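You operate a simulated robot arm through the tools that you are given. There is no shell and no other tool.

The job below is to be done with a simulated two-armed robot. You get a single attempt, and the scene is never put back.

TASK
Fill the white jar with oil to about its line.
Fine: lid onto the dark mat, jar onto the steel slide, slide in, fill, slide out, then lid on. Set down upright: what you pick out. Where these are worked on the way, their far stop is far enough and under half their travel is too little: steel slide.

Only the result counts: the job must be done as asked and must still hold three seconds after the hand-in. Knocking over, shifting, dropping, spilling or breaking anything else fails it. A push-on lid holds only when it is set on centred and level and pressed home; a screw cap is set on level and turned clockwise until tight.

THE ROBOT
Two 7-joint arms with two-finger parallel grippers on one trunk that stands fixed in place. Base frame: the origin is at the foot of the trunk, x ahead of it, y to its left, z up; the work surface is at about z = 85. Units: cm, rad, N and s.
The left shoulder is at [7, 17.7, 117], the right one opposite. With the tool pointing down near the work surface each hand reaches from about 28 to 72 cm from the base axis, measured 20 degrees to its own side. Payload 3.43 kg a hand.
The TCP of each hand is the grasp point between the finger pads, 3 cm short of the fingertips. In the tool frame z runs along the fingers and y along their closing line. The gripper opens to 9.4 cm. The fingers are 2.8 cm wide and 1 cm thick; the gripper's body (5 by 9.6 cm) begins 5.5 cm behind the TCP.
Orientation is told as [roll, pitch, yaw] about the base's x, y, z axes, in that order, counted from this pose: with the fingers straight down and closing along the base's y, the tool's x points along the base's -x, its y along +y and its z along -z.

THE INTERFACE
- The arms move only by the tool nudge_tool. It takes "left_steps", "right_steps" or both (then of equal length, played together; a hand with none holds still); each is a list of rows, each a list of 7 numbers: the closure, from 0 (fully open) to 1 (shut), then the shift along the tool's x, y, z in cm, then the turn, a rotation vector about the tool's x, y, z in rad. In form: [[fingers, tx, ty, tz, wx, wy, wz], ...]. A call has 1 to 20 rows; each row shifts and turns the commanded pose from where the row before left it, along the tool's axes as they then stand. Rows are played at 5 a second. More than 5 cm and 0.15 rad between two rows, or a gripper value outside its range, and nothing of the call is played. Where a pose cannot be reached the arm comes as near as it can. A force on the tool above 60 N (or 10 N above the force at the start of the call, whichever is more), or a blocked arm, ends the call early, and 0.2 s more pass. The fingers move at their own pace (about 15.3 cm/s each) and stop on an object; they squeeze with about 44 N. The grip force told is the motor's: it shows also when the fingers shut on nothing. Time passes only in rows, and 0.2 s behind the last, so rows that do not move let the fingers close. It gives the time, the measured TCP pose, the force on the tool (base axes), the opening and the grip force at its end, in the units of the frame above (readings bear some noise), with the torque about the TCP (base axes, N m) and any sound that the robot's microphone picked up.
- Cameras (640 x 400 px; columns grow to the right, rows downward): "scene" is now at [13.17, 3.18, 149.16]; the picture's right is [0.34, -0.94, 0.00], its down [-0.52, -0.19, -0.83] and it looks along [0.79, 0.28, -0.55] (base axes); focal length 303 px, centre (320, 200). "left" rides on the left gripper at [7.6, -1.4, -10.2] in its tool frame; the picture's right is [0.18, 0.98, 0.00], its down [-0.75, 0.14, -0.64] and it looks along [-0.63, 0.12, 0.77] (tool axes); focal length 243 px, centre (320, 200). "right" rides on the right gripper at [7.6, 1.4, -10.3] in its tool frame; the picture's right is [-0.18, 0.98, 0.00], its down [-0.75, -0.14, -0.64] and it looks along [-0.63, -0.12, 0.77] (tool axes); focal length 243 px, centre (320, 200). There is no depth. A picture from a camera that has moved, and an enlarged one, comes with that camera's place and axes in the base frame and with its lens.
- capture(camera): a new picture of that camera. The clock stands still meanwhile.
- move_column(by): slides the trunk up (or, below 0, down) by that many cm; the arms and the scene camera ride with it, the base frame stays. It gives what a move gives, with no picture.
- head_to(pan, tilt): turns the head with the scene camera to pan (to the left, within 1.501 rad either way) and tilt (down, from -0.506 to 1.204), counted from straight ahead of the robot. It gives what a move gives.
- zoom(camera, box): a new picture of the part [left, top, right, bottom] of that camera's present view, enlarged. The clock stands still meanwhile.
- job_done(): hands the job in; it is judged then, once.

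Nothing tells you positions but the pictures and the camera data. Unless the task says otherwise, let go and move clear before handing in.

The tools are called after "Request:" by a JSON object that holds its "fn" and its "kwargs". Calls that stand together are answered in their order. nudge_tool: Moves the arms, as the interface text tells. Its arguments: {"type":"object","properties":{"left_steps":{"type":"array"},"right_steps":{"type":"array"}},"required":[]} The other tools are called the same way: move_column (by) slides the trunk up or down; head_to (pan, tilt) turns the head that bears the scene camera; capture (camera) takes a picture; zoom (camera, box) takes an enlarged picture of a part of a camera's view; job_done () hands the job in.

At the start:

```text
time: 0.0
left_tcp_pos: [44.08, 39.5, 126.27]
left_orientation: [-0.001, 0.0, -0.001]
left_contact_force: [0.7, 0.0, 0.1]
left_ft_torque: [0.01, -0.03, 0.02]
left_opening: 9.41
left_grasp_force: 0.1
right_tcp_pos: [51.52, 0.72, 133.78]
right_orientation: [0.0, -0.003, 0.001]
right_contact_force: [0.7, 0.0, 0.4]
right_ft_torque: [0.0, -0.01, -0.01]
right_opening: 9.43
right_grasp_force: 0.2
trunk travel left (down, up): [-75.0, 9.0]
head pan, tilt: [0.344, 0.583]
```

scene: 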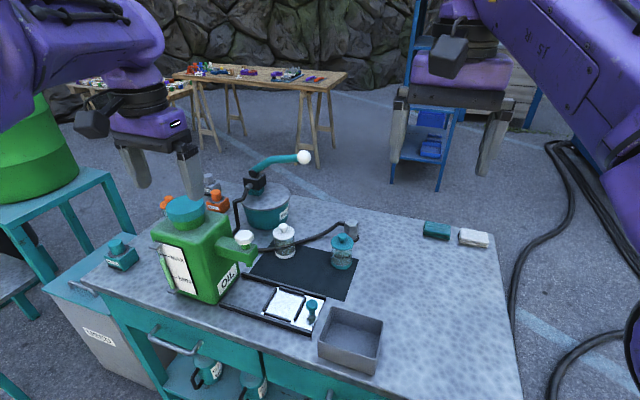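
right: 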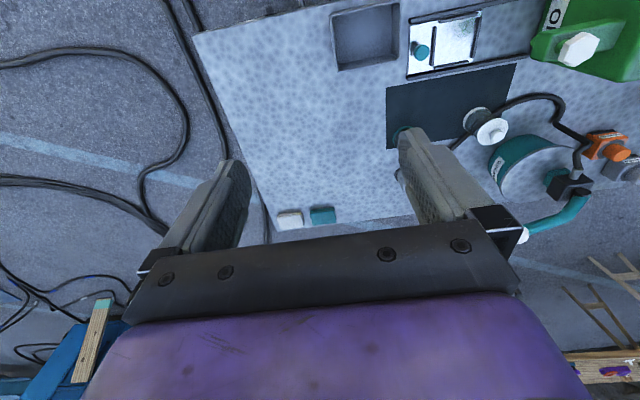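
left: 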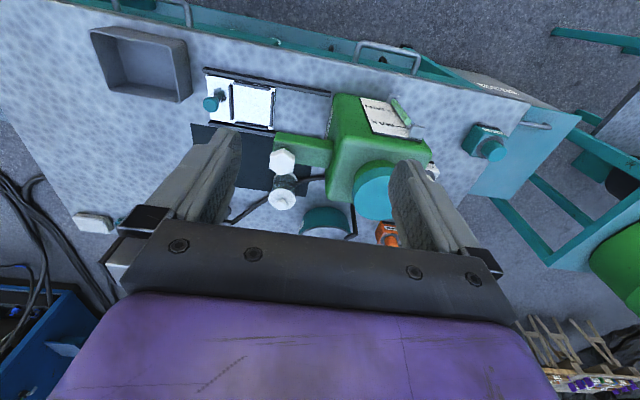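

I see a bench with a green OIL dispenser with a nozzle, a steel slide with a knob, a dark mat with a white jar and a teal jar, an oil can and a tray. I'll take enlarged views before moving.

Request:
{"fn": "zoom", "kwargs": {"camera": "scene", "box": [140, 170, 380, 320]}}

Request:
{"fn": "zoom", "kwargs": {"camera": "scene", "box": [230, 210, 370, 298]}}

Request:
{"fn": "zoom", "kwargs": {"camera": "right", "box": [320, 0, 640, 200]}}

Request:
{"fn": "zoom", "kwargs": {"camera": "left", "box": [180, 50, 500, 250]}}

```text
2.67 times, centred on (260, 245) of scene
camera zoom: at [13.17, 3.18, 149.16], right [0.34, -0.94, 0.0], down [-0.52, -0.19, -0.83], along [0.79, 0.28, -0.55], focal length 807 px, centre (480, 80)
```

zoom: 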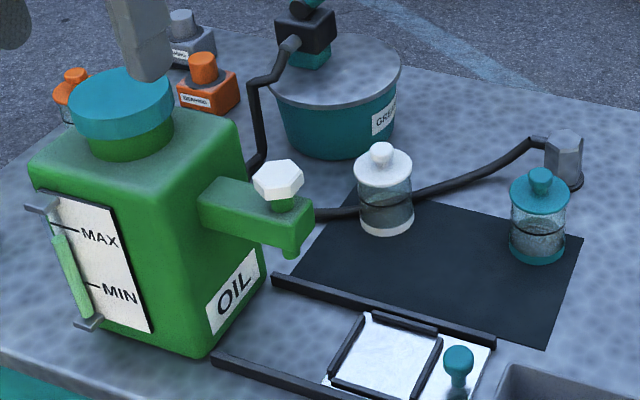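

```text
4.55 times, centred on (300, 254) of scene
camera zoom: at [13.17, 3.18, 149.16], right [0.34, -0.94, 0.0], down [-0.52, -0.19, -0.83], along [0.79, 0.28, -0.55], focal length 1376 px, centre (411, -46)
```

zoom: 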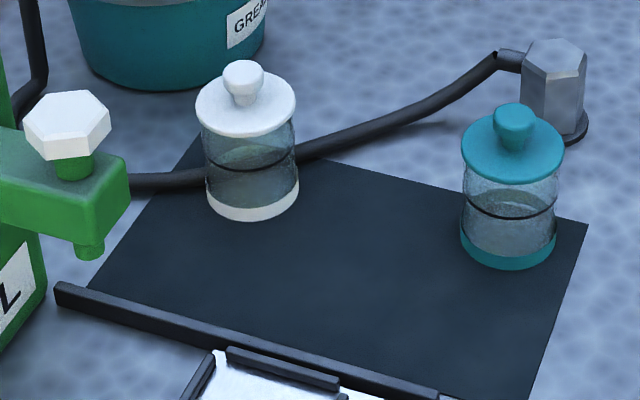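

```text
2.00 times, centred on (480, 100) of right
camera zoom: at [43.89, 2.21, 144.08], right [0.18, 0.98, 0.0], down [0.75, -0.14, 0.64], along [0.63, -0.12, -0.76], focal length 485 px, centre (0, 400)
```

zoom: 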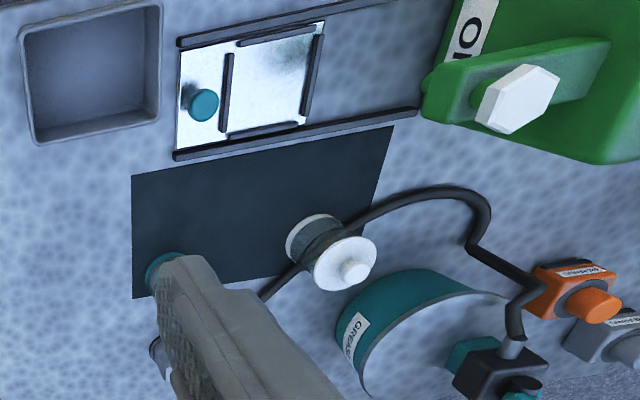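

```text
2.00 times, centred on (340, 150) of left
camera zoom: at [36.5, 38.0, 136.43], right [-0.18, 0.98, 0.0], down [0.75, 0.14, 0.64], along [0.63, 0.12, -0.77], focal length 485 px, centre (280, 300)
```

zoom: 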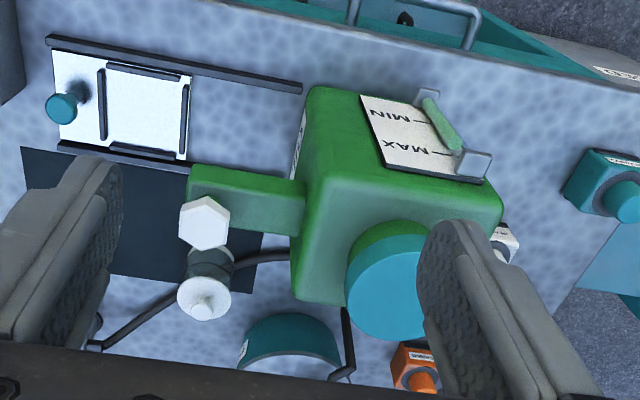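

The white jar stands at about (73, 36) on the mat. The slide frame is near (56, 28), its teal knob near (55, 20), and the white hex valve near (55, 36, 106). I'll zoom closer on each to see how they work.

Request:
{"fn": "zoom", "kwargs": {"camera": "scene", "box": [262, 212, 312, 268]}}

Request:
{"fn": "zoom", "kwargs": {"camera": "scene", "box": [220, 220, 270, 280]}}

Request:
{"fn": "zoom", "kwargs": {"camera": "scene", "box": [210, 270, 350, 345]}}

Request:
{"fn": "zoom", "kwargs": {"camera": "left", "box": [180, 60, 320, 150]}}

```text
7.14 times, centred on (287, 240) of scene
camera zoom: at [13.17, 3.18, 149.16], right [0.34, -0.94, 0.0], down [-0.52, -0.19, -0.83], along [0.79, 0.28, -0.55], focal length 2162 px, centre (556, -86)
```

zoom: 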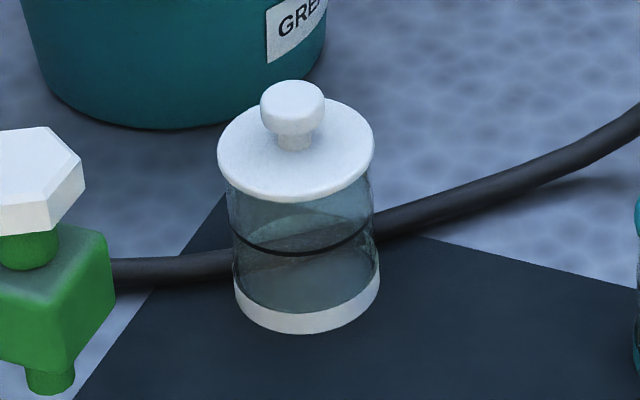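

```text
6.67 times, centred on (245, 250) of scene
camera zoom: at [13.17, 3.18, 149.16], right [0.34, -0.94, 0.0], down [-0.52, -0.19, -0.83], along [0.79, 0.28, -0.55], focal length 2018 px, centre (820, -133)
```

zoom: 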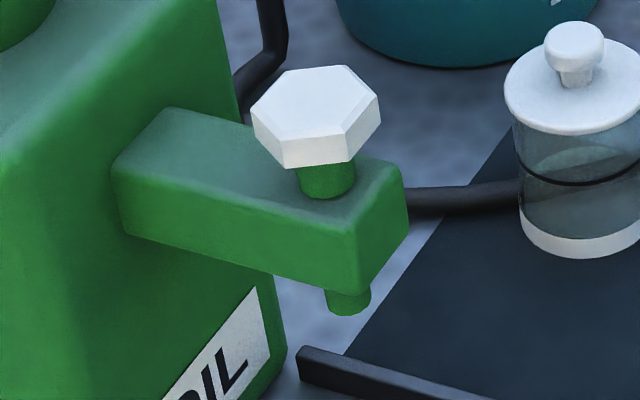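

```text
4.57 times, centred on (280, 308) of scene
camera zoom: at [13.17, 3.18, 149.16], right [0.34, -0.94, 0.0], down [-0.52, -0.19, -0.83], along [0.79, 0.28, -0.55], focal length 1384 px, centre (503, -291)
```

zoom: 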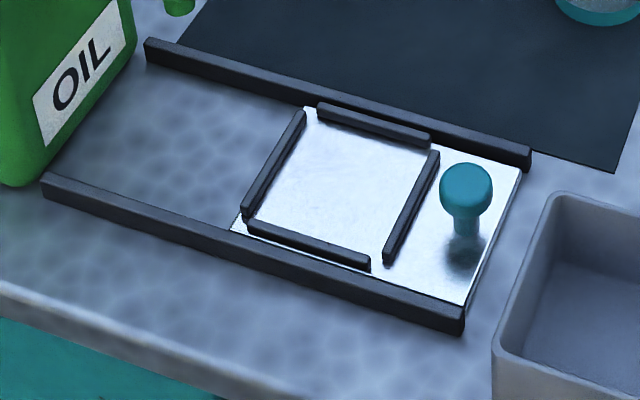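

```text
4.44 times, centred on (250, 105) of left
camera zoom: at [36.5, 38.0, 136.43], right [-0.18, 0.98, 0.0], down [0.75, 0.14, 0.64], along [0.63, 0.12, -0.77], focal length 1078 px, centre (631, 622)
```

zoom: 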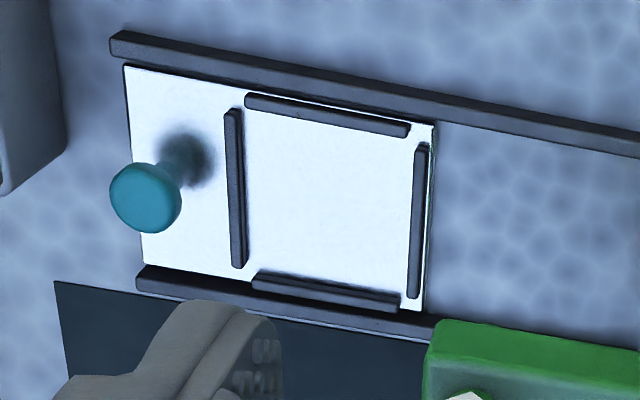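

The slide's frame centre is near (56, 28) between rails that run along y, so the nozzle at about (56, 36.5) is reached by pushing the slide to +y. I'll test the left arm's reach toward the white jar, staying high over everything.

Request:
{"fn": "nudge_tool", "kwargs": {"left_steps": [[0, -2.7, -0.5, 0.5, 0, 0, 0], [0, -2.7, -0.5, 0.5, 0, 0, 0], [0, -2.7, -0.5, 0.5, 0, 0, 0], [0, -2.7, -0.5, 0.5, 0, 0, 0], [0, -2.7, -0.5, 0.5, 0, 0, 0], [0, -2.7, -0.5, 0.5, 0, 0, 0], [0, 0, 0, 0, 0, 0, 0]]}}

```text
time: 1.6
left_tcp_pos: [60.31, 36.41, 123.3]
left_orientation: [0.0, -0.001, -0.001]
left_contact_force: [0.1, -0.5, 0.7]
left_ft_torque: [-0.02, -0.02, 0.01]
left_opening: 9.4
left_grasp_force: 0.1
right_tcp_pos: [51.39, 0.8, 133.93]
right_orientation: [0.0, -0.004, 0.001]
right_contact_force: [-0.7, 0.1, 0.0]
right_ft_torque: [0.05, 0.0, 0.0]
right_opening: 9.41
right_grasp_force: 0.0
trunk travel left (down, up): [-75.0, 9.0]
head pan, tilt: [0.344, 0.583]
```

The arm follows well. I'll continue out over the white jar with the tool still pointing down, tips staying above the lid.

Request:
{"fn": "nudge_tool", "kwargs": {"left_steps": [[0, -2.2, 0, 2.0, 0, 0, 0], [0, -2.2, 0, 2.0, 0, 0, 0], [0, -2.2, 0, 2.0, 0, 0, 0], [0, -2.2, 0, 2.0, 0, 0, 0], [0, -2.2, 0, 2.0, 0, 0, 0], [0, -2.0, 0, 2.0, 0, 0, 0], [0, 0, 0, 0, 0, 0, 0]]}}

Request:
{"fn": "capture", "kwargs": {"camera": "left"}}

Request:
{"fn": "capture", "kwargs": {"camera": "scene"}}

```text
time: 3.2
left_tcp_pos: [66.64, 39.2, 110.62]
left_orientation: [0.0, 0.0, 0.0]
left_contact_force: [0.1, 0.2, 1.1]
left_ft_torque: [0.02, 0.02, 0.03]
left_opening: 9.4
left_grasp_force: 0.1
left hand out of reach, approached as far as the arm can: row 3, 4, 5, 6
right_tcp_pos: [51.67, 0.63, 133.95]
right_orientation: [0.002, -0.004, 0.003]
right_contact_force: [-0.8, 0.5, -0.2]
right_ft_torque: [-0.01, 0.04, 0.0]
right_opening: 9.41
right_grasp_force: 0.0
trunk travel left (down, up): [-75.0, 9.0]
head pan, tilt: [0.344, 0.583]
```

```text
taken
camera left: at [59.0, 37.73, 120.93], right [-0.18, 0.98, 0.0], down [0.75, 0.14, 0.64], along [0.63, 0.12, -0.77], focal length 243 px, centre (320, 200)
```

left: 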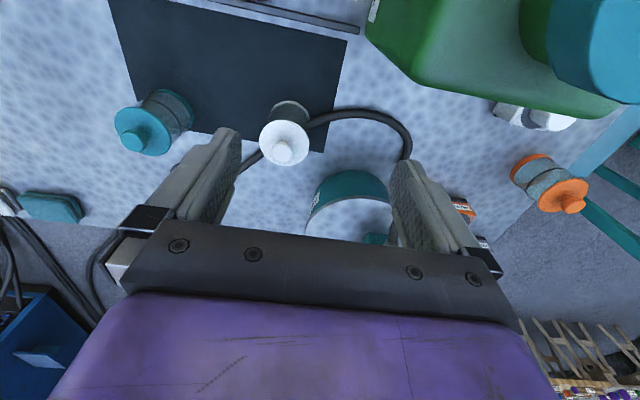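

```text
taken
camera scene: at [13.13, 3.09, 149.16], right [0.34, -0.94, 0.0], down [-0.52, -0.19, -0.83], along [0.79, 0.28, -0.55], focal length 303 px, centre (320, 200)
```

scene: 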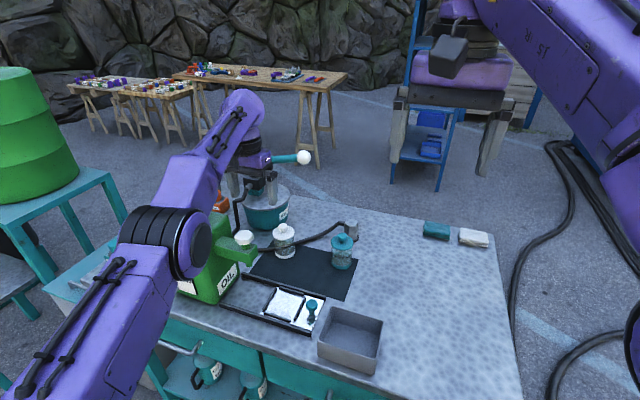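

Straight down, the arm stops short at x about 67. Tilting the fingers forward about 0.45 rad should give the extra reach, so I'll tilt about the tool's y and see where the hand ends up.

Request:
{"fn": "nudge_tool", "kwargs": {"left_steps": [[0, 0, 0, 0, 0, -0.15, 0], [0, 0, 0, 0, 0, -0.15, 0], [0, 0, 0, 0, 0, -0.15, 0], [0, 0, 0, 0, 0, 0, 0]]}}

```text
time: 4.2
left_tcp_pos: [66.52, 39.38, 111.02]
left_orientation: [0.003, -0.451, -0.002]
left_contact_force: [-0.1, -0.2, -0.4]
left_ft_torque: [-0.02, 0.0, -0.01]
left_opening: 9.41
left_grasp_force: 0.1
right_tcp_pos: [51.48, 0.74, 133.84]
right_orientation: [0.0, -0.003, 0.001]
right_contact_force: [-1.0, -0.1, -0.2]
right_ft_torque: [-0.01, -0.01, 0.03]
right_opening: 9.41
right_grasp_force: 0.0
trunk travel left (down, up): [-75.0, 9.0]
head pan, tilt: [0.344, 0.583]
```

Tilted forward 0.45 rad the hand is at (66.5, 39.4, 111). I'll move to just above the white lid's knob near (73.2, 36.1) and look.

Request:
{"fn": "nudge_tool", "kwargs": {"left_steps": [[0, -0.64, -0.82, 2.52, 0, 0, 0], [0, -0.64, -0.82, 2.52, 0, 0, 0], [0, -0.64, -0.82, 2.52, 0, 0, 0], [0, -0.64, -0.82, 2.52, 0, 0, 0], [0, 0, 0, 0, 0, 0, 0]]}}

Request:
{"fn": "capture", "kwargs": {"camera": "left"}}

Request:
{"fn": "zoom", "kwargs": {"camera": "scene", "box": [220, 150, 360, 260]}}

```text
time: 5.4
left_tcp_pos: [73.26, 36.02, 103.05]
left_orientation: [-0.001, -0.449, 0.0]
left_contact_force: [-0.8, 0.0, 0.0]
left_ft_torque: [-0.01, -0.03, 0.01]
left_opening: 9.4
left_grasp_force: 0.1
right_tcp_pos: [51.49, 0.7, 133.87]
right_orientation: [-0.001, -0.003, 0.0]
right_contact_force: [0.0, 0.2, 0.0]
right_ft_torque: [0.0, 0.02, -0.03]
right_opening: 9.42
right_grasp_force: 0.2
trunk travel left (down, up): [-75.0, 9.0]
head pan, tilt: [0.344, 0.583]
```

```text
taken
camera left: at [61.91, 34.52, 108.95], right [-0.17, 0.98, -0.08], down [0.4, 0.14, 0.91], along [0.9, 0.12, -0.42], focal length 243 px, centre (320, 200)
```

left: 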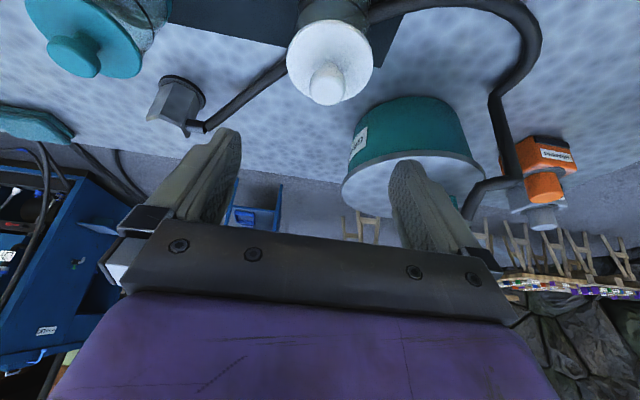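

```text
3.64 times, centred on (290, 205) of scene
camera zoom: at [13.09, 3.18, 149.16], right [0.34, -0.94, 0.0], down [-0.52, -0.19, -0.83], along [0.79, 0.28, -0.55], focal length 1101 px, centre (429, 182)
```

zoom: 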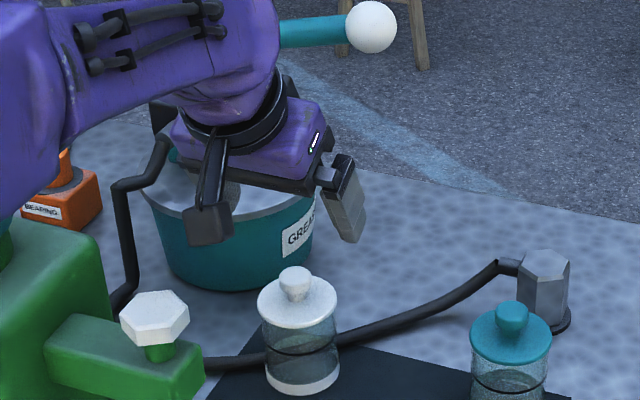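

The lid knob seems to be at about (72.9, 35.9, 95.7) and the tilted hand reaches it. I'll descend part-way and check alignment once more.

Request:
{"fn": "nudge_tool", "kwargs": {"left_steps": [[0, 1.05, -0.05, 1.15, 0, 0, 0], [0, 1.05, -0.05, 1.15, 0, 0, 0], [0, 0, 0, 0, 0, 0, 0]]}}

Request:
{"fn": "capture", "kwargs": {"camera": "left"}}

Request:
{"fn": "zoom", "kwargs": {"camera": "scene", "box": [250, 180, 320, 260]}}

```text
time: 6.2
left_tcp_pos: [72.34, 35.94, 99.96]
left_orientation: [0.001, -0.45, 0.002]
left_contact_force: [-0.4, 0.0, -0.6]
left_ft_torque: [-0.02, -0.05, 0.02]
left_opening: 9.42
left_grasp_force: 0.0
right_tcp_pos: [51.48, 0.65, 133.88]
right_orientation: [0.0, -0.003, 0.001]
right_contact_force: [0.4, -0.1, 0.4]
right_ft_torque: [0.02, -0.03, -0.02]
right_opening: 9.39
right_grasp_force: 0.0
trunk travel left (down, up): [-75.0, 9.0]
head pan, tilt: [0.344, 0.583]
```

```text
taken
camera left: at [61.08, 34.38, 105.87], right [-0.17, 0.98, -0.08], down [0.4, 0.14, 0.91], along [0.9, 0.12, -0.42], focal length 243 px, centre (320, 200)
```

left: 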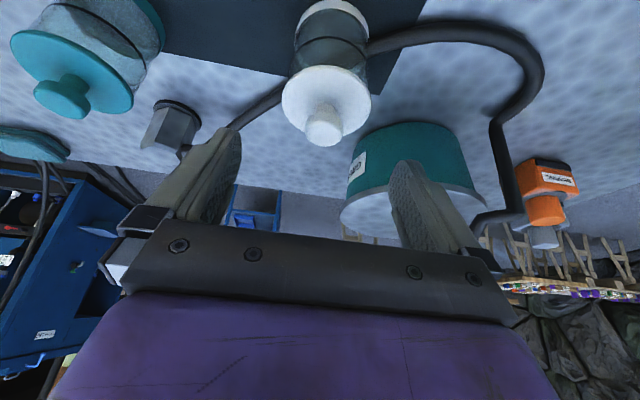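

```text
5.00 times, centred on (285, 220) of scene
camera zoom: at [13.16, 3.17, 149.16], right [0.34, -0.94, 0.0], down [-0.52, -0.19, -0.83], along [0.79, 0.28, -0.55], focal length 1513 px, centre (495, 100)
```

zoom: 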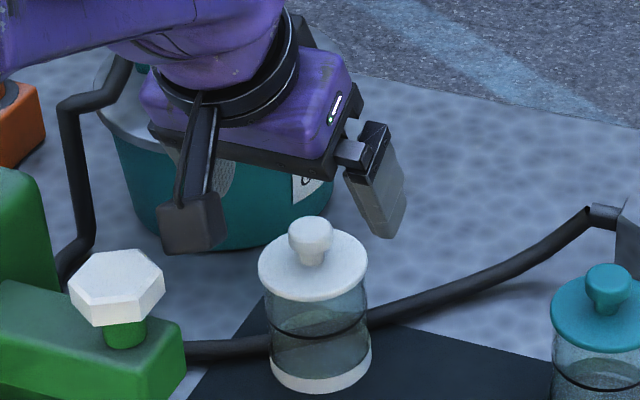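

I'll zoom the left camera on the jar to fix its position more accurately before gripping the knob.

Request:
{"fn": "zoom", "kwargs": {"camera": "left", "box": [260, 0, 400, 160]}}

```text
2.50 times, centred on (330, 80) of left
camera zoom: at [61.08, 34.38, 105.87], right [-0.17, 0.98, -0.08], down [0.4, 0.14, 0.91], along [0.9, 0.12, -0.42], focal length 606 px, centre (295, 500)
```

zoom: 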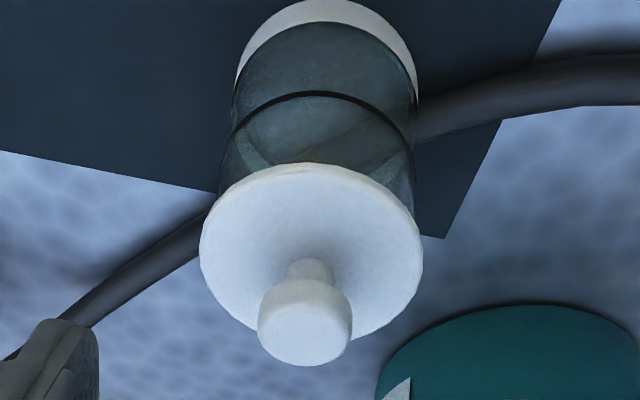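

Combining views, I now put the jar axis at about (73.9, 36.0), lid top near z 92.4 and knob centre near z 94.7. I'll move the open fingers down around the knob and check the picture before closing.

Request:
{"fn": "nudge_tool", "kwargs": {"left_steps": [[0, 0.22, 0.02, 0.85, 0, 0, 0], [0, 0.22, 0.02, 0.85, 0, 0, 0], [0, 0.22, 0.02, 0.85, 0, 0, 0], [0, 0.2, 0, 0.85, 0, 0, 0], [0, 0, 0, 0, 0, 0, 0]]}}

Request:
{"fn": "capture", "kwargs": {"camera": "left"}}

Request:
{"fn": "zoom", "kwargs": {"camera": "scene", "box": [250, 190, 320, 260]}}

```text
time: 7.4
left_tcp_pos: [72.96, 36.02, 96.69]
left_orientation: [0.001, -0.45, 0.0]
left_contact_force: [0.3, -0.2, 0.4]
left_ft_torque: [0.01, 0.0, -0.03]
left_opening: 9.41
left_grasp_force: 0.0
right_tcp_pos: [51.48, 0.7, 133.95]
right_orientation: [-0.001, -0.004, 0.002]
right_contact_force: [0.4, -0.6, 0.6]
right_ft_torque: [-0.02, 0.01, 0.0]
right_opening: 9.39
right_grasp_force: 0.1
trunk travel left (down, up): [-75.0, 9.0]
head pan, tilt: [0.344, 0.583]
```

```text
taken
camera left: at [61.68, 34.51, 102.49], right [-0.17, 0.98, -0.08], down [0.4, 0.14, 0.91], along [0.9, 0.12, -0.42], focal length 243 px, centre (320, 200)
```

left: 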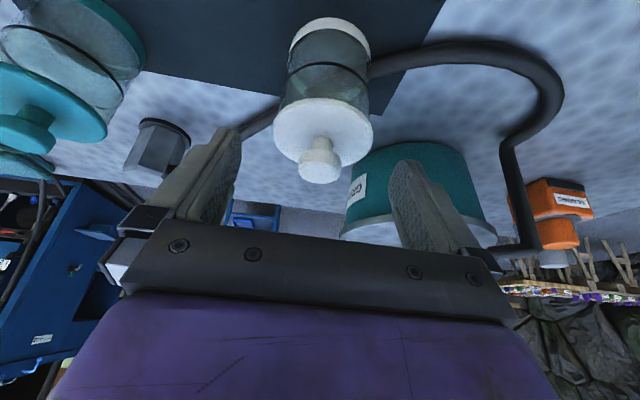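

```text
5.71 times, centred on (285, 225) of scene
camera zoom: at [13.16, 3.18, 149.16], right [0.34, -0.94, 0.0], down [-0.52, -0.19, -0.83], along [0.79, 0.28, -0.55], focal length 1730 px, centre (520, 57)
```

zoom: 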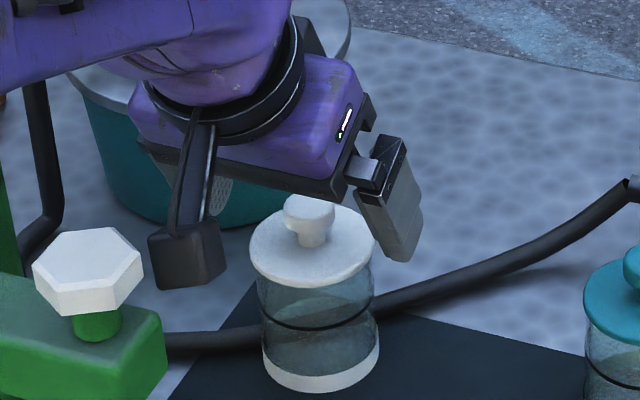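

The knob lies right on the tool axis, a bit toward the fingertips, so I'll advance 0.6 cm and close on it.

Request:
{"fn": "nudge_tool", "kwargs": {"left_steps": [[0, 0, 0, 0.3, 0, 0, 0], [0, 0, 0, 0.3, 0, 0, 0], [0, 0, 0, 0, 0, 0, 0]]}}

Request:
{"fn": "zoom", "kwargs": {"camera": "left", "box": [180, 0, 460, 240]}}

Request:
{"fn": "zoom", "kwargs": {"camera": "scene", "box": [260, 195, 320, 260]}}

```text
time: 8.2
left_tcp_pos: [73.17, 36.09, 95.88]
left_orientation: [0.0, -0.449, 0.0]
left_contact_force: [0.4, -0.4, 0.2]
left_ft_torque: [-0.01, -0.04, 0.01]
left_opening: 9.4
left_grasp_force: 0.2
right_tcp_pos: [51.55, 0.59, 133.71]
right_orientation: [0.001, -0.003, 0.001]
right_contact_force: [-0.2, -0.6, -0.7]
right_ft_torque: [-0.03, -0.02, 0.01]
right_opening: 9.41
right_grasp_force: 0.1
trunk travel left (down, up): [-75.0, 9.0]
head pan, tilt: [0.344, 0.583]
```

```text
1.67 times, centred on (320, 120) of left
camera zoom: at [61.95, 34.55, 101.9], right [-0.17, 0.98, -0.08], down [0.4, 0.14, 0.91], along [0.9, 0.12, -0.42], focal length 404 px, centre (320, 333)
```

zoom: 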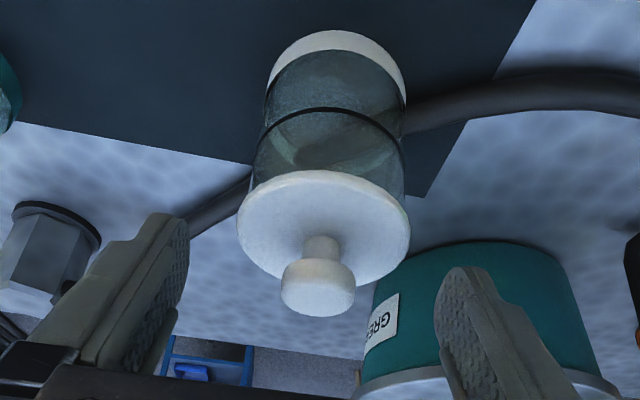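

```text
6.15 times, centred on (290, 228) of scene
camera zoom: at [13.16, 3.18, 149.16], right [0.34, -0.94, 0.0], down [-0.52, -0.19, -0.83], along [0.79, 0.28, -0.55], focal length 1863 px, centre (505, 31)
```

zoom: 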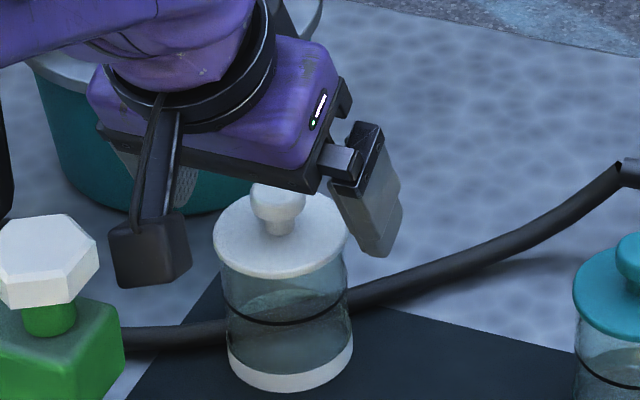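

The fingers straddle the knob well and sit centred on it. Closing now.

Request:
{"fn": "nudge_tool", "kwargs": {"left_steps": [[1, 0, 0, 0, 0, 0, 0], [1, 0, 0, 0, 0, 0, 0], [1, 0, 0, 0, 0, 0, 0], [1, 0, 0, 0, 0, 0, 0]]}}

Request:
{"fn": "zoom", "kwargs": {"camera": "left", "box": [180, 0, 460, 240]}}

Request:
{"fn": "zoom", "kwargs": {"camera": "scene", "box": [260, 195, 320, 260]}}

```text
time: 9.2
left_tcp_pos: [73.13, 35.89, 96.16]
left_orientation: [0.001, -0.453, 0.001]
left_contact_force: [1.4, -1.5, 6.8]
left_ft_torque: [0.14, -0.25, -0.04]
left_opening: 2.34
left_grasp_force: 44.4
right_tcp_pos: [51.38, 0.63, 133.9]
right_orientation: [0.002, -0.003, -0.001]
right_contact_force: [0.8, -0.5, -0.5]
right_ft_torque: [0.03, 0.03, 0.02]
right_opening: 9.4
right_grasp_force: 0.0
trunk travel left (down, up): [-75.0, 9.0]
head pan, tilt: [0.344, 0.583]
```

```text
1.67 times, centred on (320, 120) of left
camera zoom: at [61.92, 34.44, 102.04], right [-0.17, 0.98, -0.08], down [0.4, 0.14, 0.91], along [0.9, 0.12, -0.41], focal length 404 px, centre (320, 333)
```

zoom: 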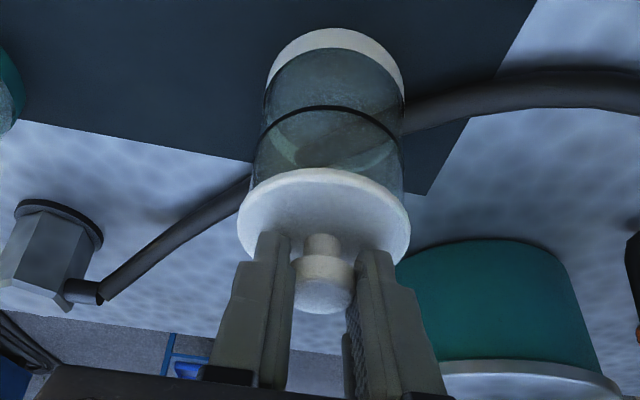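

```text
6.15 times, centred on (290, 228) of scene
camera zoom: at [13.06, 3.07, 149.18], right [0.34, -0.94, 0.0], down [-0.52, -0.18, -0.83], along [0.79, 0.28, -0.55], focal length 1863 px, centre (505, 31)
```

zoom: 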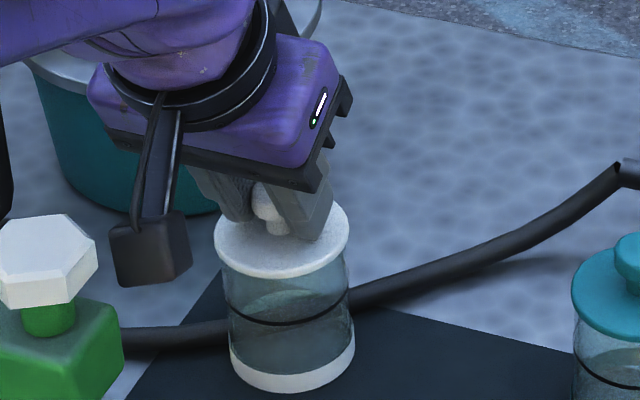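

I have the knob gripped (opening 2.3 cm). I'll lift straight up gently by about 1 cm and see whether the lid parts from the jar.

Request:
{"fn": "nudge_tool", "kwargs": {"left_steps": [[1, -0.13, 0, -0.27, 0, 0, 0], [1, -0.13, 0, -0.27, 0, 0, 0], [1, -0.13, 0, -0.27, 0, 0, 0], [1, 0, 0, 0, 0, 0, 0]]}}

Request:
{"fn": "zoom", "kwargs": {"camera": "left", "box": [180, 0, 460, 240]}}

Request:
{"fn": "zoom", "kwargs": {"camera": "scene", "box": [260, 195, 320, 260]}}

```text
time: 10.2
left_tcp_pos: [73.32, 36.14, 96.95]
left_orientation: [-0.001, -0.45, 0.002]
left_contact_force: [0.1, -0.7, 0.7]
left_ft_torque: [0.0, 0.01, 0.01]
left_opening: 2.33
left_grasp_force: 44.0
right_tcp_pos: [51.57, 0.69, 133.76]
right_orientation: [0.002, -0.005, 0.002]
right_contact_force: [-0.8, -0.6, -0.8]
right_ft_torque: [-0.02, 0.0, 0.0]
right_opening: 9.41
right_grasp_force: 0.1
trunk travel left (down, up): [-75.0, 9.0]
head pan, tilt: [0.344, 0.583]
heard: snap
```

```text
1.67 times, centred on (320, 120) of left
camera zoom: at [62.0, 34.56, 102.72], right [-0.17, 0.98, -0.08], down [0.4, 0.14, 0.91], along [0.9, 0.12, -0.42], focal length 404 px, centre (320, 333)
```

zoom: 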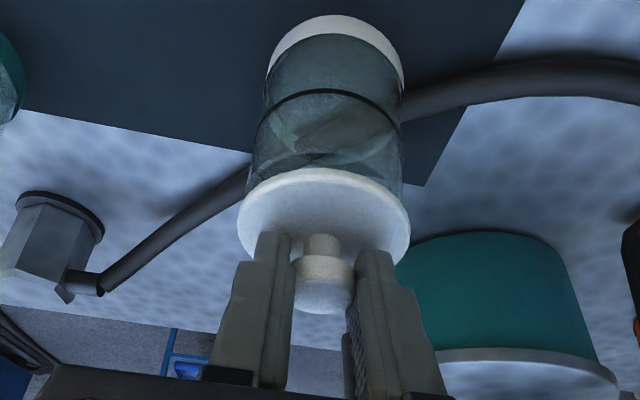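

```text
6.15 times, centred on (290, 228) of scene
camera zoom: at [13.2, 3.2, 149.15], right [0.34, -0.94, 0.0], down [-0.52, -0.19, -0.83], along [0.79, 0.28, -0.55], focal length 1863 px, centre (505, 31)
```

zoom: 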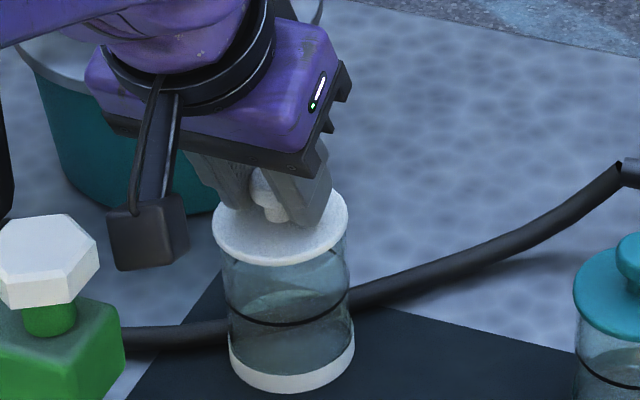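

The lid snapped off and the jar stayed put. I'll raise it well clear of the jar and check its underside.

Request:
{"fn": "nudge_tool", "kwargs": {"left_steps": [[1, -0.35, 0, -0.72, 0, 0, 0], [1, -0.52, 0, -1.08, 0, 0, 0], [1, -0.52, 0, -1.08, 0, 0, 0], [1, -0.52, 0, -1.08, 0, 0, 0], [1, -0.52, 0, -1.08, 0, 0, 0], [1, 0, 0, 0, 0, 0, 0]]}}

Request:
{"fn": "zoom", "kwargs": {"camera": "scene", "box": [250, 180, 330, 270]}}

Request:
{"fn": "capture", "kwargs": {"camera": "left"}}

```text
time: 11.6
left_tcp_pos: [73.35, 36.2, 102.57]
left_orientation: [-0.002, -0.451, 0.0]
left_contact_force: [0.4, 0.3, -0.4]
left_ft_torque: [0.0, -0.01, -0.04]
left_opening: 2.32
left_grasp_force: 44.1
right_tcp_pos: [51.49, 0.69, 133.77]
right_orientation: [0.002, -0.001, 0.002]
right_contact_force: [-0.9, -0.1, 0.1]
right_ft_torque: [-0.03, 0.01, -0.02]
right_opening: 9.4
right_grasp_force: 0.0
trunk travel left (down, up): [-75.0, 9.0]
head pan, tilt: [0.344, 0.583]
```

```text
4.44 times, centred on (290, 225) of scene
camera zoom: at [13.2, 3.2, 149.15], right [0.34, -0.94, 0.0], down [-0.52, -0.19, -0.83], along [0.79, 0.28, -0.55], focal length 1345 px, centre (453, 89)
```

zoom: 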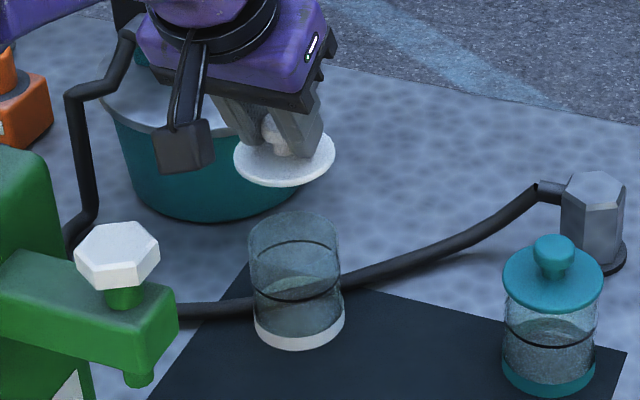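

```text
taken
camera left: at [62.06, 34.64, 108.39], right [-0.17, 0.98, -0.08], down [0.4, 0.14, 0.91], along [0.9, 0.12, -0.42], focal length 243 px, centre (320, 200)
```

left: 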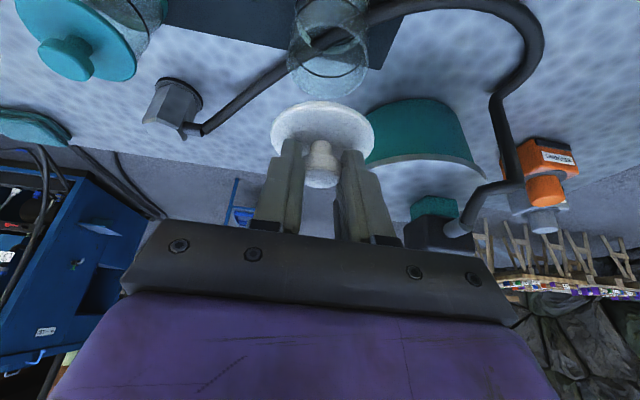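

The lid is a flat disc with a knob; the open jar is still standing at (74, 36). I'll carry the lid over free mat near (68.5, 26), keeping the same orientation, and lower to just above the mat.

Request:
{"fn": "nudge_tool", "kwargs": {"left_steps": [[1, 0.83, -1.7, -0.4, 0, 0, 0], [1, 0.83, -1.7, -0.4, 0, 0, 0], [1, 0.83, -1.7, -0.4, 0, 0, 0], [1, 0.83, -1.7, -0.4, 0, 0, 0], [1, 0.83, -1.7, -0.4, 0, 0, 0], [1, 0.83, -1.6, -0.4, 0, 0, 0], [1, 0.87, 0, 1.8, 0, 0, 0], [1, 0.87, 0, 1.8, 0, 0, 0], [1, 0.87, 0, 1.8, 0, 0, 0], [1, 0.87, 0, 1.8, 0, 0, 0], [1, 0, 0, 0, 0, 0, 0]]}}

Request:
{"fn": "zoom", "kwargs": {"camera": "scene", "box": [250, 210, 370, 300]}}

Request:
{"fn": "capture", "kwargs": {"camera": "left"}}

```text
time: 14.0
left_tcp_pos: [67.68, 25.87, 94.43]
left_orientation: [0.001, -0.449, 0.001]
left_contact_force: [0.1, -0.6, -0.4]
left_ft_torque: [0.03, -0.02, 0.01]
left_opening: 2.35
left_grasp_force: 44.0
right_tcp_pos: [51.53, 0.64, 133.95]
right_orientation: [0.0, -0.004, 0.002]
right_contact_force: [-0.6, -0.1, 0.2]
right_ft_torque: [0.02, 0.0, -0.01]
right_opening: 9.41
right_grasp_force: 0.1
trunk travel left (down, up): [-75.0, 9.0]
head pan, tilt: [0.344, 0.583]
```

```text
4.44 times, centred on (310, 255) of scene
camera zoom: at [13.14, 3.17, 149.16], right [0.34, -0.94, 0.0], down [-0.52, -0.19, -0.83], along [0.79, 0.28, -0.55], focal length 1345 px, centre (364, -44)
```

zoom: 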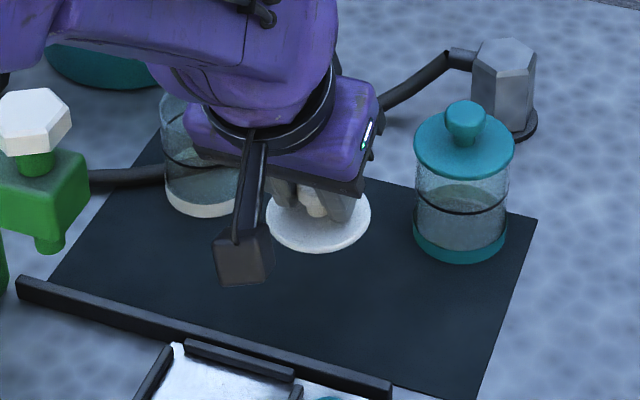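

```text
taken
camera left: at [56.4, 24.29, 100.33], right [-0.17, 0.98, -0.08], down [0.4, 0.14, 0.91], along [0.9, 0.12, -0.42], focal length 243 px, centre (320, 200)
```

left: 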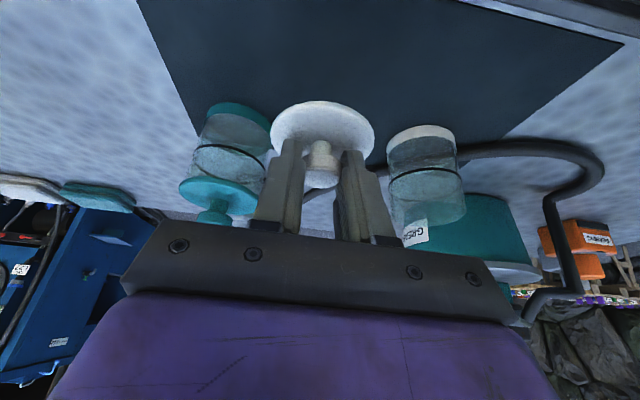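

The lid is over clear mat between the two jars. I'll lower it to just above the mat, then make small steps until contact.

Request:
{"fn": "nudge_tool", "kwargs": {"left_steps": [[1, 0.44, 0, 0.9, 0, 0, 0], [1, 0.44, 0, 0.9, 0, 0, 0], [1, 0.44, 0, 0.9, 0, 0, 0], [1, 0.13, 0, 0.27, 0, 0, 0], [1, 0, 0, 0, 0, 0, 0]]}}

Request:
{"fn": "zoom", "kwargs": {"camera": "scene", "box": [270, 240, 350, 290]}}

```text
time: 15.2
left_tcp_pos: [67.67, 25.86, 91.21]
left_orientation: [0.0, -0.451, -0.001]
left_contact_force: [-0.2, 0.3, 0.3]
left_ft_torque: [-0.01, -0.03, -0.01]
left_opening: 2.32
left_grasp_force: 44.2
right_tcp_pos: [51.45, 0.8, 133.82]
right_orientation: [-0.001, -0.005, 0.003]
right_contact_force: [-0.6, -0.3, 0.4]
right_ft_torque: [0.0, 0.0, 0.0]
right_opening: 9.38
right_grasp_force: 0.0
trunk travel left (down, up): [-75.0, 9.0]
head pan, tilt: [0.344, 0.583]
```

```text
8.00 times, centred on (310, 265) of scene
camera zoom: at [13.16, 3.17, 149.16], right [0.34, -0.94, 0.0], down [-0.52, -0.19, -0.83], along [0.79, 0.28, -0.55], focal length 2421 px, centre (400, -320)
```

zoom: 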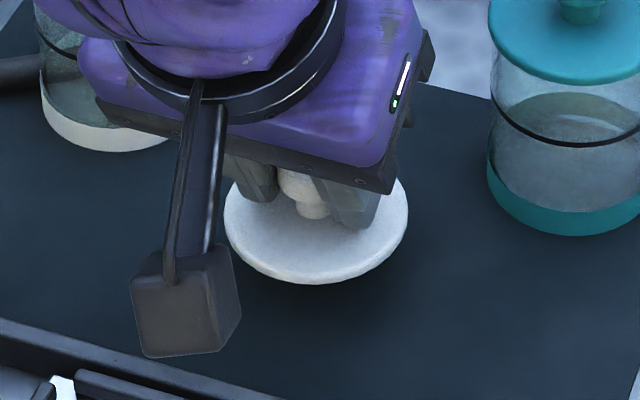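

Still hovering slightly. I'll keep lowering in small steps, watching for contact force.

Request:
{"fn": "nudge_tool", "kwargs": {"left_steps": [[1, 0.087, 0, 0.18, 0, 0, 0], [1, 0.087, 0, 0.18, 0, 0, 0], [1, 0.087, 0, 0.18, 0, 0, 0], [1, 0, 0, 0, 0, 0, 0]]}}

Request:
{"fn": "zoom", "kwargs": {"camera": "scene", "box": [270, 240, 350, 290]}}

```text
time: 16.2
left_tcp_pos: [67.74, 25.81, 90.55]
left_orientation: [-0.001, -0.451, 0.0]
left_contact_force: [-0.3, -0.3, -0.6]
left_ft_torque: [0.0, 0.02, 0.03]
left_opening: 2.33
left_grasp_force: 44.4
right_tcp_pos: [51.54, 0.63, 133.91]
right_orientation: [0.0, -0.003, 0.001]
right_contact_force: [-0.5, -0.8, 0.3]
right_ft_torque: [-0.01, 0.02, 0.0]
right_opening: 9.4
right_grasp_force: 0.1
trunk travel left (down, up): [-75.0, 9.0]
head pan, tilt: [0.344, 0.583]
```

```text
8.00 times, centred on (310, 265) of scene
camera zoom: at [13.18, 3.18, 149.16], right [0.34, -0.94, 0.0], down [-0.52, -0.19, -0.83], along [0.79, 0.28, -0.55], focal length 2421 px, centre (400, -320)
```

zoom: 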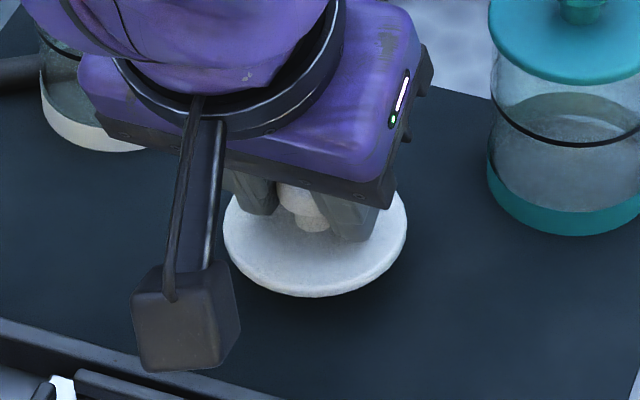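

Request:
{"fn": "nudge_tool", "kwargs": {"left_steps": [[1, 0.065, 0, 0.135, 0, 0, 0], [1, 0.065, 0, 0.135, 0, 0, 0], [1, 0.065, 0, 0.135, 0, 0, 0], [1, 0, 0, 0, 0, 0, 0]]}}

Request:
{"fn": "zoom", "kwargs": {"camera": "scene", "box": [270, 240, 350, 290]}}

```text
time: 17.2
left_tcp_pos: [67.69, 25.8, 90.21]
left_orientation: [0.0, -0.45, 0.0]
left_contact_force: [0.1, 0.3, -0.5]
left_ft_torque: [0.01, 0.04, -0.01]
left_opening: 2.32
left_grasp_force: 44.0
right_tcp_pos: [51.58, 0.66, 133.89]
right_orientation: [0.0, -0.003, 0.002]
right_contact_force: [0.2, -0.5, 0.2]
right_ft_torque: [0.0, -0.02, 0.01]
right_opening: 9.41
right_grasp_force: 0.0
trunk travel left (down, up): [-75.0, 9.0]
head pan, tilt: [0.344, 0.583]
```

```text
8.00 times, centred on (310, 265) of scene
camera zoom: at [13.18, 3.18, 149.16], right [0.34, -0.94, 0.0], down [-0.52, -0.19, -0.83], along [0.79, 0.28, -0.55], focal length 2421 px, centre (400, -320)
```

zoom: 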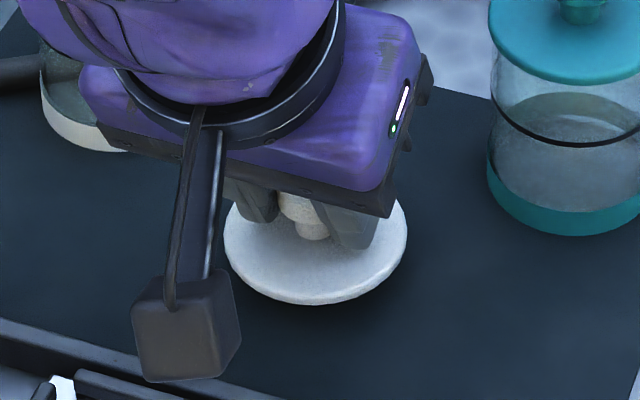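

No contact yet; a few more small steps.

Request:
{"fn": "nudge_tool", "kwargs": {"left_steps": [[1, 0.065, 0, 0.135, 0, 0, 0], [1, 0.065, 0, 0.135, 0, 0, 0], [1, 0.0, 0, 0.0, 0, 0, 0]]}}

```text
time: 18.0
left_tcp_pos: [67.82, 25.78, 89.81]
left_orientation: [0.001, -0.452, 0.001]
left_contact_force: [0.1, 0.4, -0.5]
left_ft_torque: [-0.01, 0.02, 0.02]
left_opening: 2.32
left_grasp_force: 44.4
right_tcp_pos: [51.58, 0.96, 133.74]
right_orientation: [0.0, -0.004, 0.001]
right_contact_force: [-1.4, -0.4, 0.3]
right_ft_torque: [0.04, -0.03, 0.02]
right_opening: 9.43
right_grasp_force: 0.0
trunk travel left (down, up): [-75.0, 9.0]
head pan, tilt: [0.344, 0.583]
```

Request:
{"fn": "nudge_tool", "kwargs": {"left_steps": [[1, 0.065, 0, 0.135, 0, 0, 0], [1, 0.0, 0, 0.0, 0, 0, 0]]}}

Request:
{"fn": "zoom", "kwargs": {"camera": "scene", "box": [270, 240, 350, 290]}}

Request:
{"fn": "zoom", "kwargs": {"camera": "left", "box": [220, 40, 420, 220]}}

```text
time: 18.6
left_tcp_pos: [67.86, 25.93, 89.84]
left_orientation: [0.0, -0.452, 0.001]
left_contact_force: [-0.6, -0.8, -0.2]
left_ft_torque: [-0.01, 0.0, -0.01]
left_opening: 2.34
left_grasp_force: 43.6
right_tcp_pos: [51.48, 0.76, 133.95]
right_orientation: [-0.001, -0.005, 0.001]
right_contact_force: [-0.7, 0.5, -0.3]
right_ft_torque: [0.01, 0.0, 0.03]
right_opening: 9.4
right_grasp_force: 0.0
trunk travel left (down, up): [-75.0, 9.0]
head pan, tilt: [0.344, 0.583]
```

```text
8.00 times, centred on (310, 265) of scene
camera zoom: at [13.17, 3.18, 149.16], right [0.34, -0.94, 0.0], down [-0.52, -0.19, -0.83], along [0.79, 0.28, -0.55], focal length 2421 px, centre (400, -320)
```

zoom: 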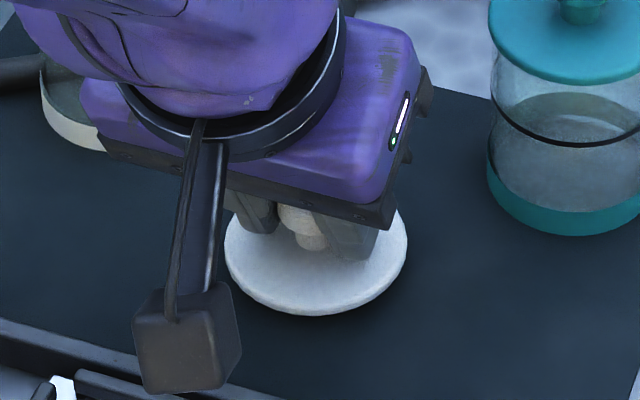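

```text
2.22 times, centred on (320, 130) of left
camera zoom: at [56.43, 24.45, 95.52], right [-0.17, 0.98, -0.08], down [0.4, 0.14, 0.91], along [0.9, 0.12, -0.42], focal length 539 px, centre (320, 356)
```

zoom: 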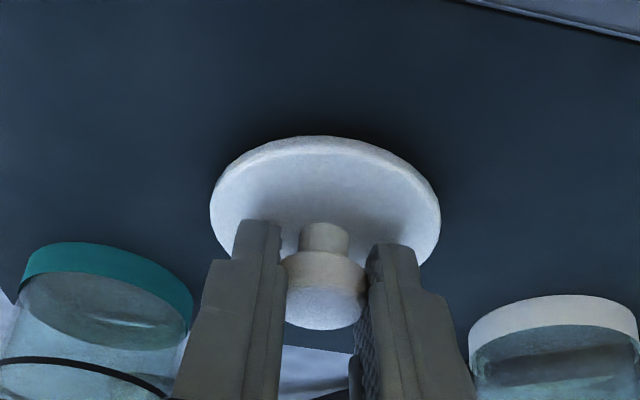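

Nearly down. One or two more small steps.

Request:
{"fn": "nudge_tool", "kwargs": {"left_steps": [[1, 0.065, 0, 0.135, 0, 0, 0], [1, 0.0, 0, 0.0, 0, 0, 0]]}}

Request:
{"fn": "nudge_tool", "kwargs": {"left_steps": [[1, 0.065, 0, 0.135, 0, 0, 0], [1, 0.0, 0, 0.0, 0, 0, 0]]}}

```text
time: 19.2
left_tcp_pos: [67.77, 25.96, 89.38]
left_orientation: [0.001, -0.449, 0.0]
left_contact_force: [0.0, -0.9, 0.3]
left_ft_torque: [0.0, 0.01, 0.01]
left_opening: 2.33
left_grasp_force: 44.7
right_tcp_pos: [51.54, 0.83, 133.89]
right_orientation: [0.0, -0.004, 0.002]
right_contact_force: [0.1, -0.3, -0.3]
right_ft_torque: [0.01, -0.01, -0.02]
right_opening: 9.4
right_grasp_force: 0.0
trunk travel left (down, up): [-75.0, 9.0]
head pan, tilt: [0.344, 0.583]
```

```text
time: 19.8
left_tcp_pos: [67.79, 25.86, 89.29]
left_orientation: [0.001, -0.451, -0.001]
left_contact_force: [0.6, -0.4, 0.1]
left_ft_torque: [0.01, 0.0, 0.0]
left_opening: 2.33
left_grasp_force: 44.4
right_tcp_pos: [51.46, 0.65, 133.81]
right_orientation: [0.0, -0.004, 0.001]
right_contact_force: [-0.3, 0.0, 0.0]
right_ft_torque: [0.0, 0.02, 0.01]
right_opening: 9.4
right_grasp_force: 0.0
trunk travel left (down, up): [-75.0, 9.0]
head pan, tilt: [0.344, 0.583]
```

Request:
{"fn": "nudge_tool", "kwargs": {"left_steps": [[1, 0.065, 0, 0.135, 0, 0, 0], [1, 0.0, 0, 0.0, 0, 0, 0]]}}

Request:
{"fn": "nudge_tool", "kwargs": {"left_steps": [[1, 0.04, 0, 0.09, 0, 0, 0], [1, 0.0, 0, 0.0, 0, 0, 0]]}}

Request:
{"fn": "zoom", "kwargs": {"camera": "scene", "box": [270, 240, 350, 290]}}

```text
time: 20.4
left_tcp_pos: [67.71, 26.0, 89.15]
left_orientation: [-0.001, -0.449, 0.001]
left_contact_force: [0.2, -0.7, 0.0]
left_ft_torque: [0.01, 0.0, -0.03]
left_opening: 2.32
left_grasp_force: 43.5
right_tcp_pos: [51.62, 0.72, 133.85]
right_orientation: [0.0, -0.005, 0.0]
right_contact_force: [-0.2, 0.2, 0.3]
right_ft_torque: [0.0, 0.02, 0.01]
right_opening: 9.41
right_grasp_force: 0.0
trunk travel left (down, up): [-75.0, 9.0]
head pan, tilt: [0.344, 0.583]
```

```text
time: 21.0
left_tcp_pos: [67.78, 25.8, 89.03]
left_orientation: [0.001, -0.452, 0.002]
left_contact_force: [0.5, -0.2, -0.3]
left_ft_torque: [0.04, 0.0, 0.05]
left_opening: 2.33
left_grasp_force: 43.9
right_tcp_pos: [51.46, 0.66, 133.86]
right_orientation: [0.001, -0.005, 0.002]
right_contact_force: [-0.2, -0.5, 0.3]
right_ft_torque: [0.0, 0.02, -0.02]
right_opening: 9.4
right_grasp_force: 0.1
trunk travel left (down, up): [-75.0, 9.0]
head pan, tilt: [0.344, 0.583]
```

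```text
8.00 times, centred on (310, 265) of scene
camera zoom: at [13.18, 3.18, 149.16], right [0.34, -0.94, 0.0], down [-0.52, -0.19, -0.83], along [0.79, 0.28, -0.55], focal length 2421 px, centre (400, -320)
```

zoom: 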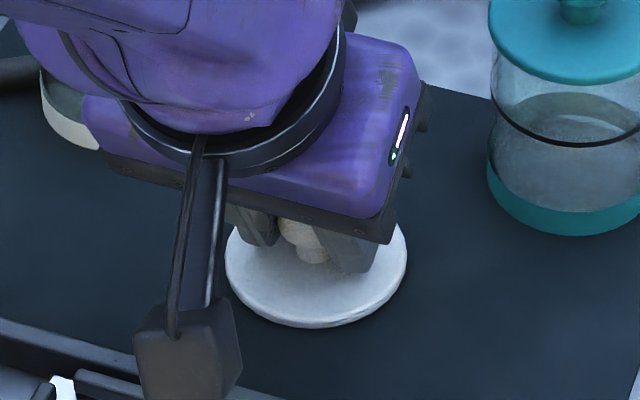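

Still no contact force. Continuing in 0.1 cm steps.

Request:
{"fn": "nudge_tool", "kwargs": {"left_steps": [[1, 0.05, 0, 0.1, 0, 0, 0], [1, 0.0, 0, 0.0, 0, 0, 0]]}}

Request:
{"fn": "nudge_tool", "kwargs": {"left_steps": [[1, 0.05, 0, 0.1, 0, 0, 0], [1, 0.0, 0, 0.0, 0, 0, 0]]}}

Request:
{"fn": "nudge_tool", "kwargs": {"left_steps": [[1, 0.05, 0, 0.1, 0, 0, 0], [1, 0.0, 0, 0.0, 0, 0, 0]]}}

```text
time: 21.6
left_tcp_pos: [67.75, 25.89, 89.03]
left_orientation: [0.0, -0.451, 0.0]
left_contact_force: [0.2, 0.7, 1.1]
left_ft_torque: [0.06, -0.05, 0.01]
left_opening: 2.31
left_grasp_force: 43.9
right_tcp_pos: [51.53, 0.69, 133.95]
right_orientation: [0.001, -0.004, 0.001]
right_contact_force: [0.4, -0.1, -0.1]
right_ft_torque: [0.03, -0.02, 0.01]
right_opening: 9.42
right_grasp_force: 0.2
trunk travel left (down, up): [-75.0, 9.0]
head pan, tilt: [0.344, 0.583]
```

```text
time: 22.2
left_tcp_pos: [67.83, 25.85, 88.89]
left_orientation: [0.0, -0.452, 0.001]
left_contact_force: [0.5, 1.3, 4.5]
left_ft_torque: [0.07, -0.16, 0.05]
left_opening: 2.31
left_grasp_force: 44.2
right_tcp_pos: [51.3, 0.75, 133.85]
right_orientation: [0.0, -0.004, 0.003]
right_contact_force: [-0.2, -0.1, -0.6]
right_ft_torque: [0.03, 0.02, 0.0]
right_opening: 9.38
right_grasp_force: 0.1
trunk travel left (down, up): [-75.0, 9.0]
head pan, tilt: [0.344, 0.583]
```

```text
time: 22.8
left_tcp_pos: [67.73, 25.78, 88.87]
left_orientation: [0.0, -0.454, -0.001]
left_contact_force: [1.4, 1.9, 11.1]
left_ft_torque: [0.06, -0.16, 0.04]
left_opening: 2.28
left_grasp_force: 44.4
right_tcp_pos: [51.32, 0.69, 133.85]
right_orientation: [0.001, -0.006, 0.002]
right_contact_force: [-0.4, 0.0, 0.3]
right_ft_torque: [-0.03, 0.01, -0.01]
right_opening: 9.37
right_grasp_force: 0.1
trunk travel left (down, up): [-75.0, 9.0]
head pan, tilt: [0.344, 0.583]
```

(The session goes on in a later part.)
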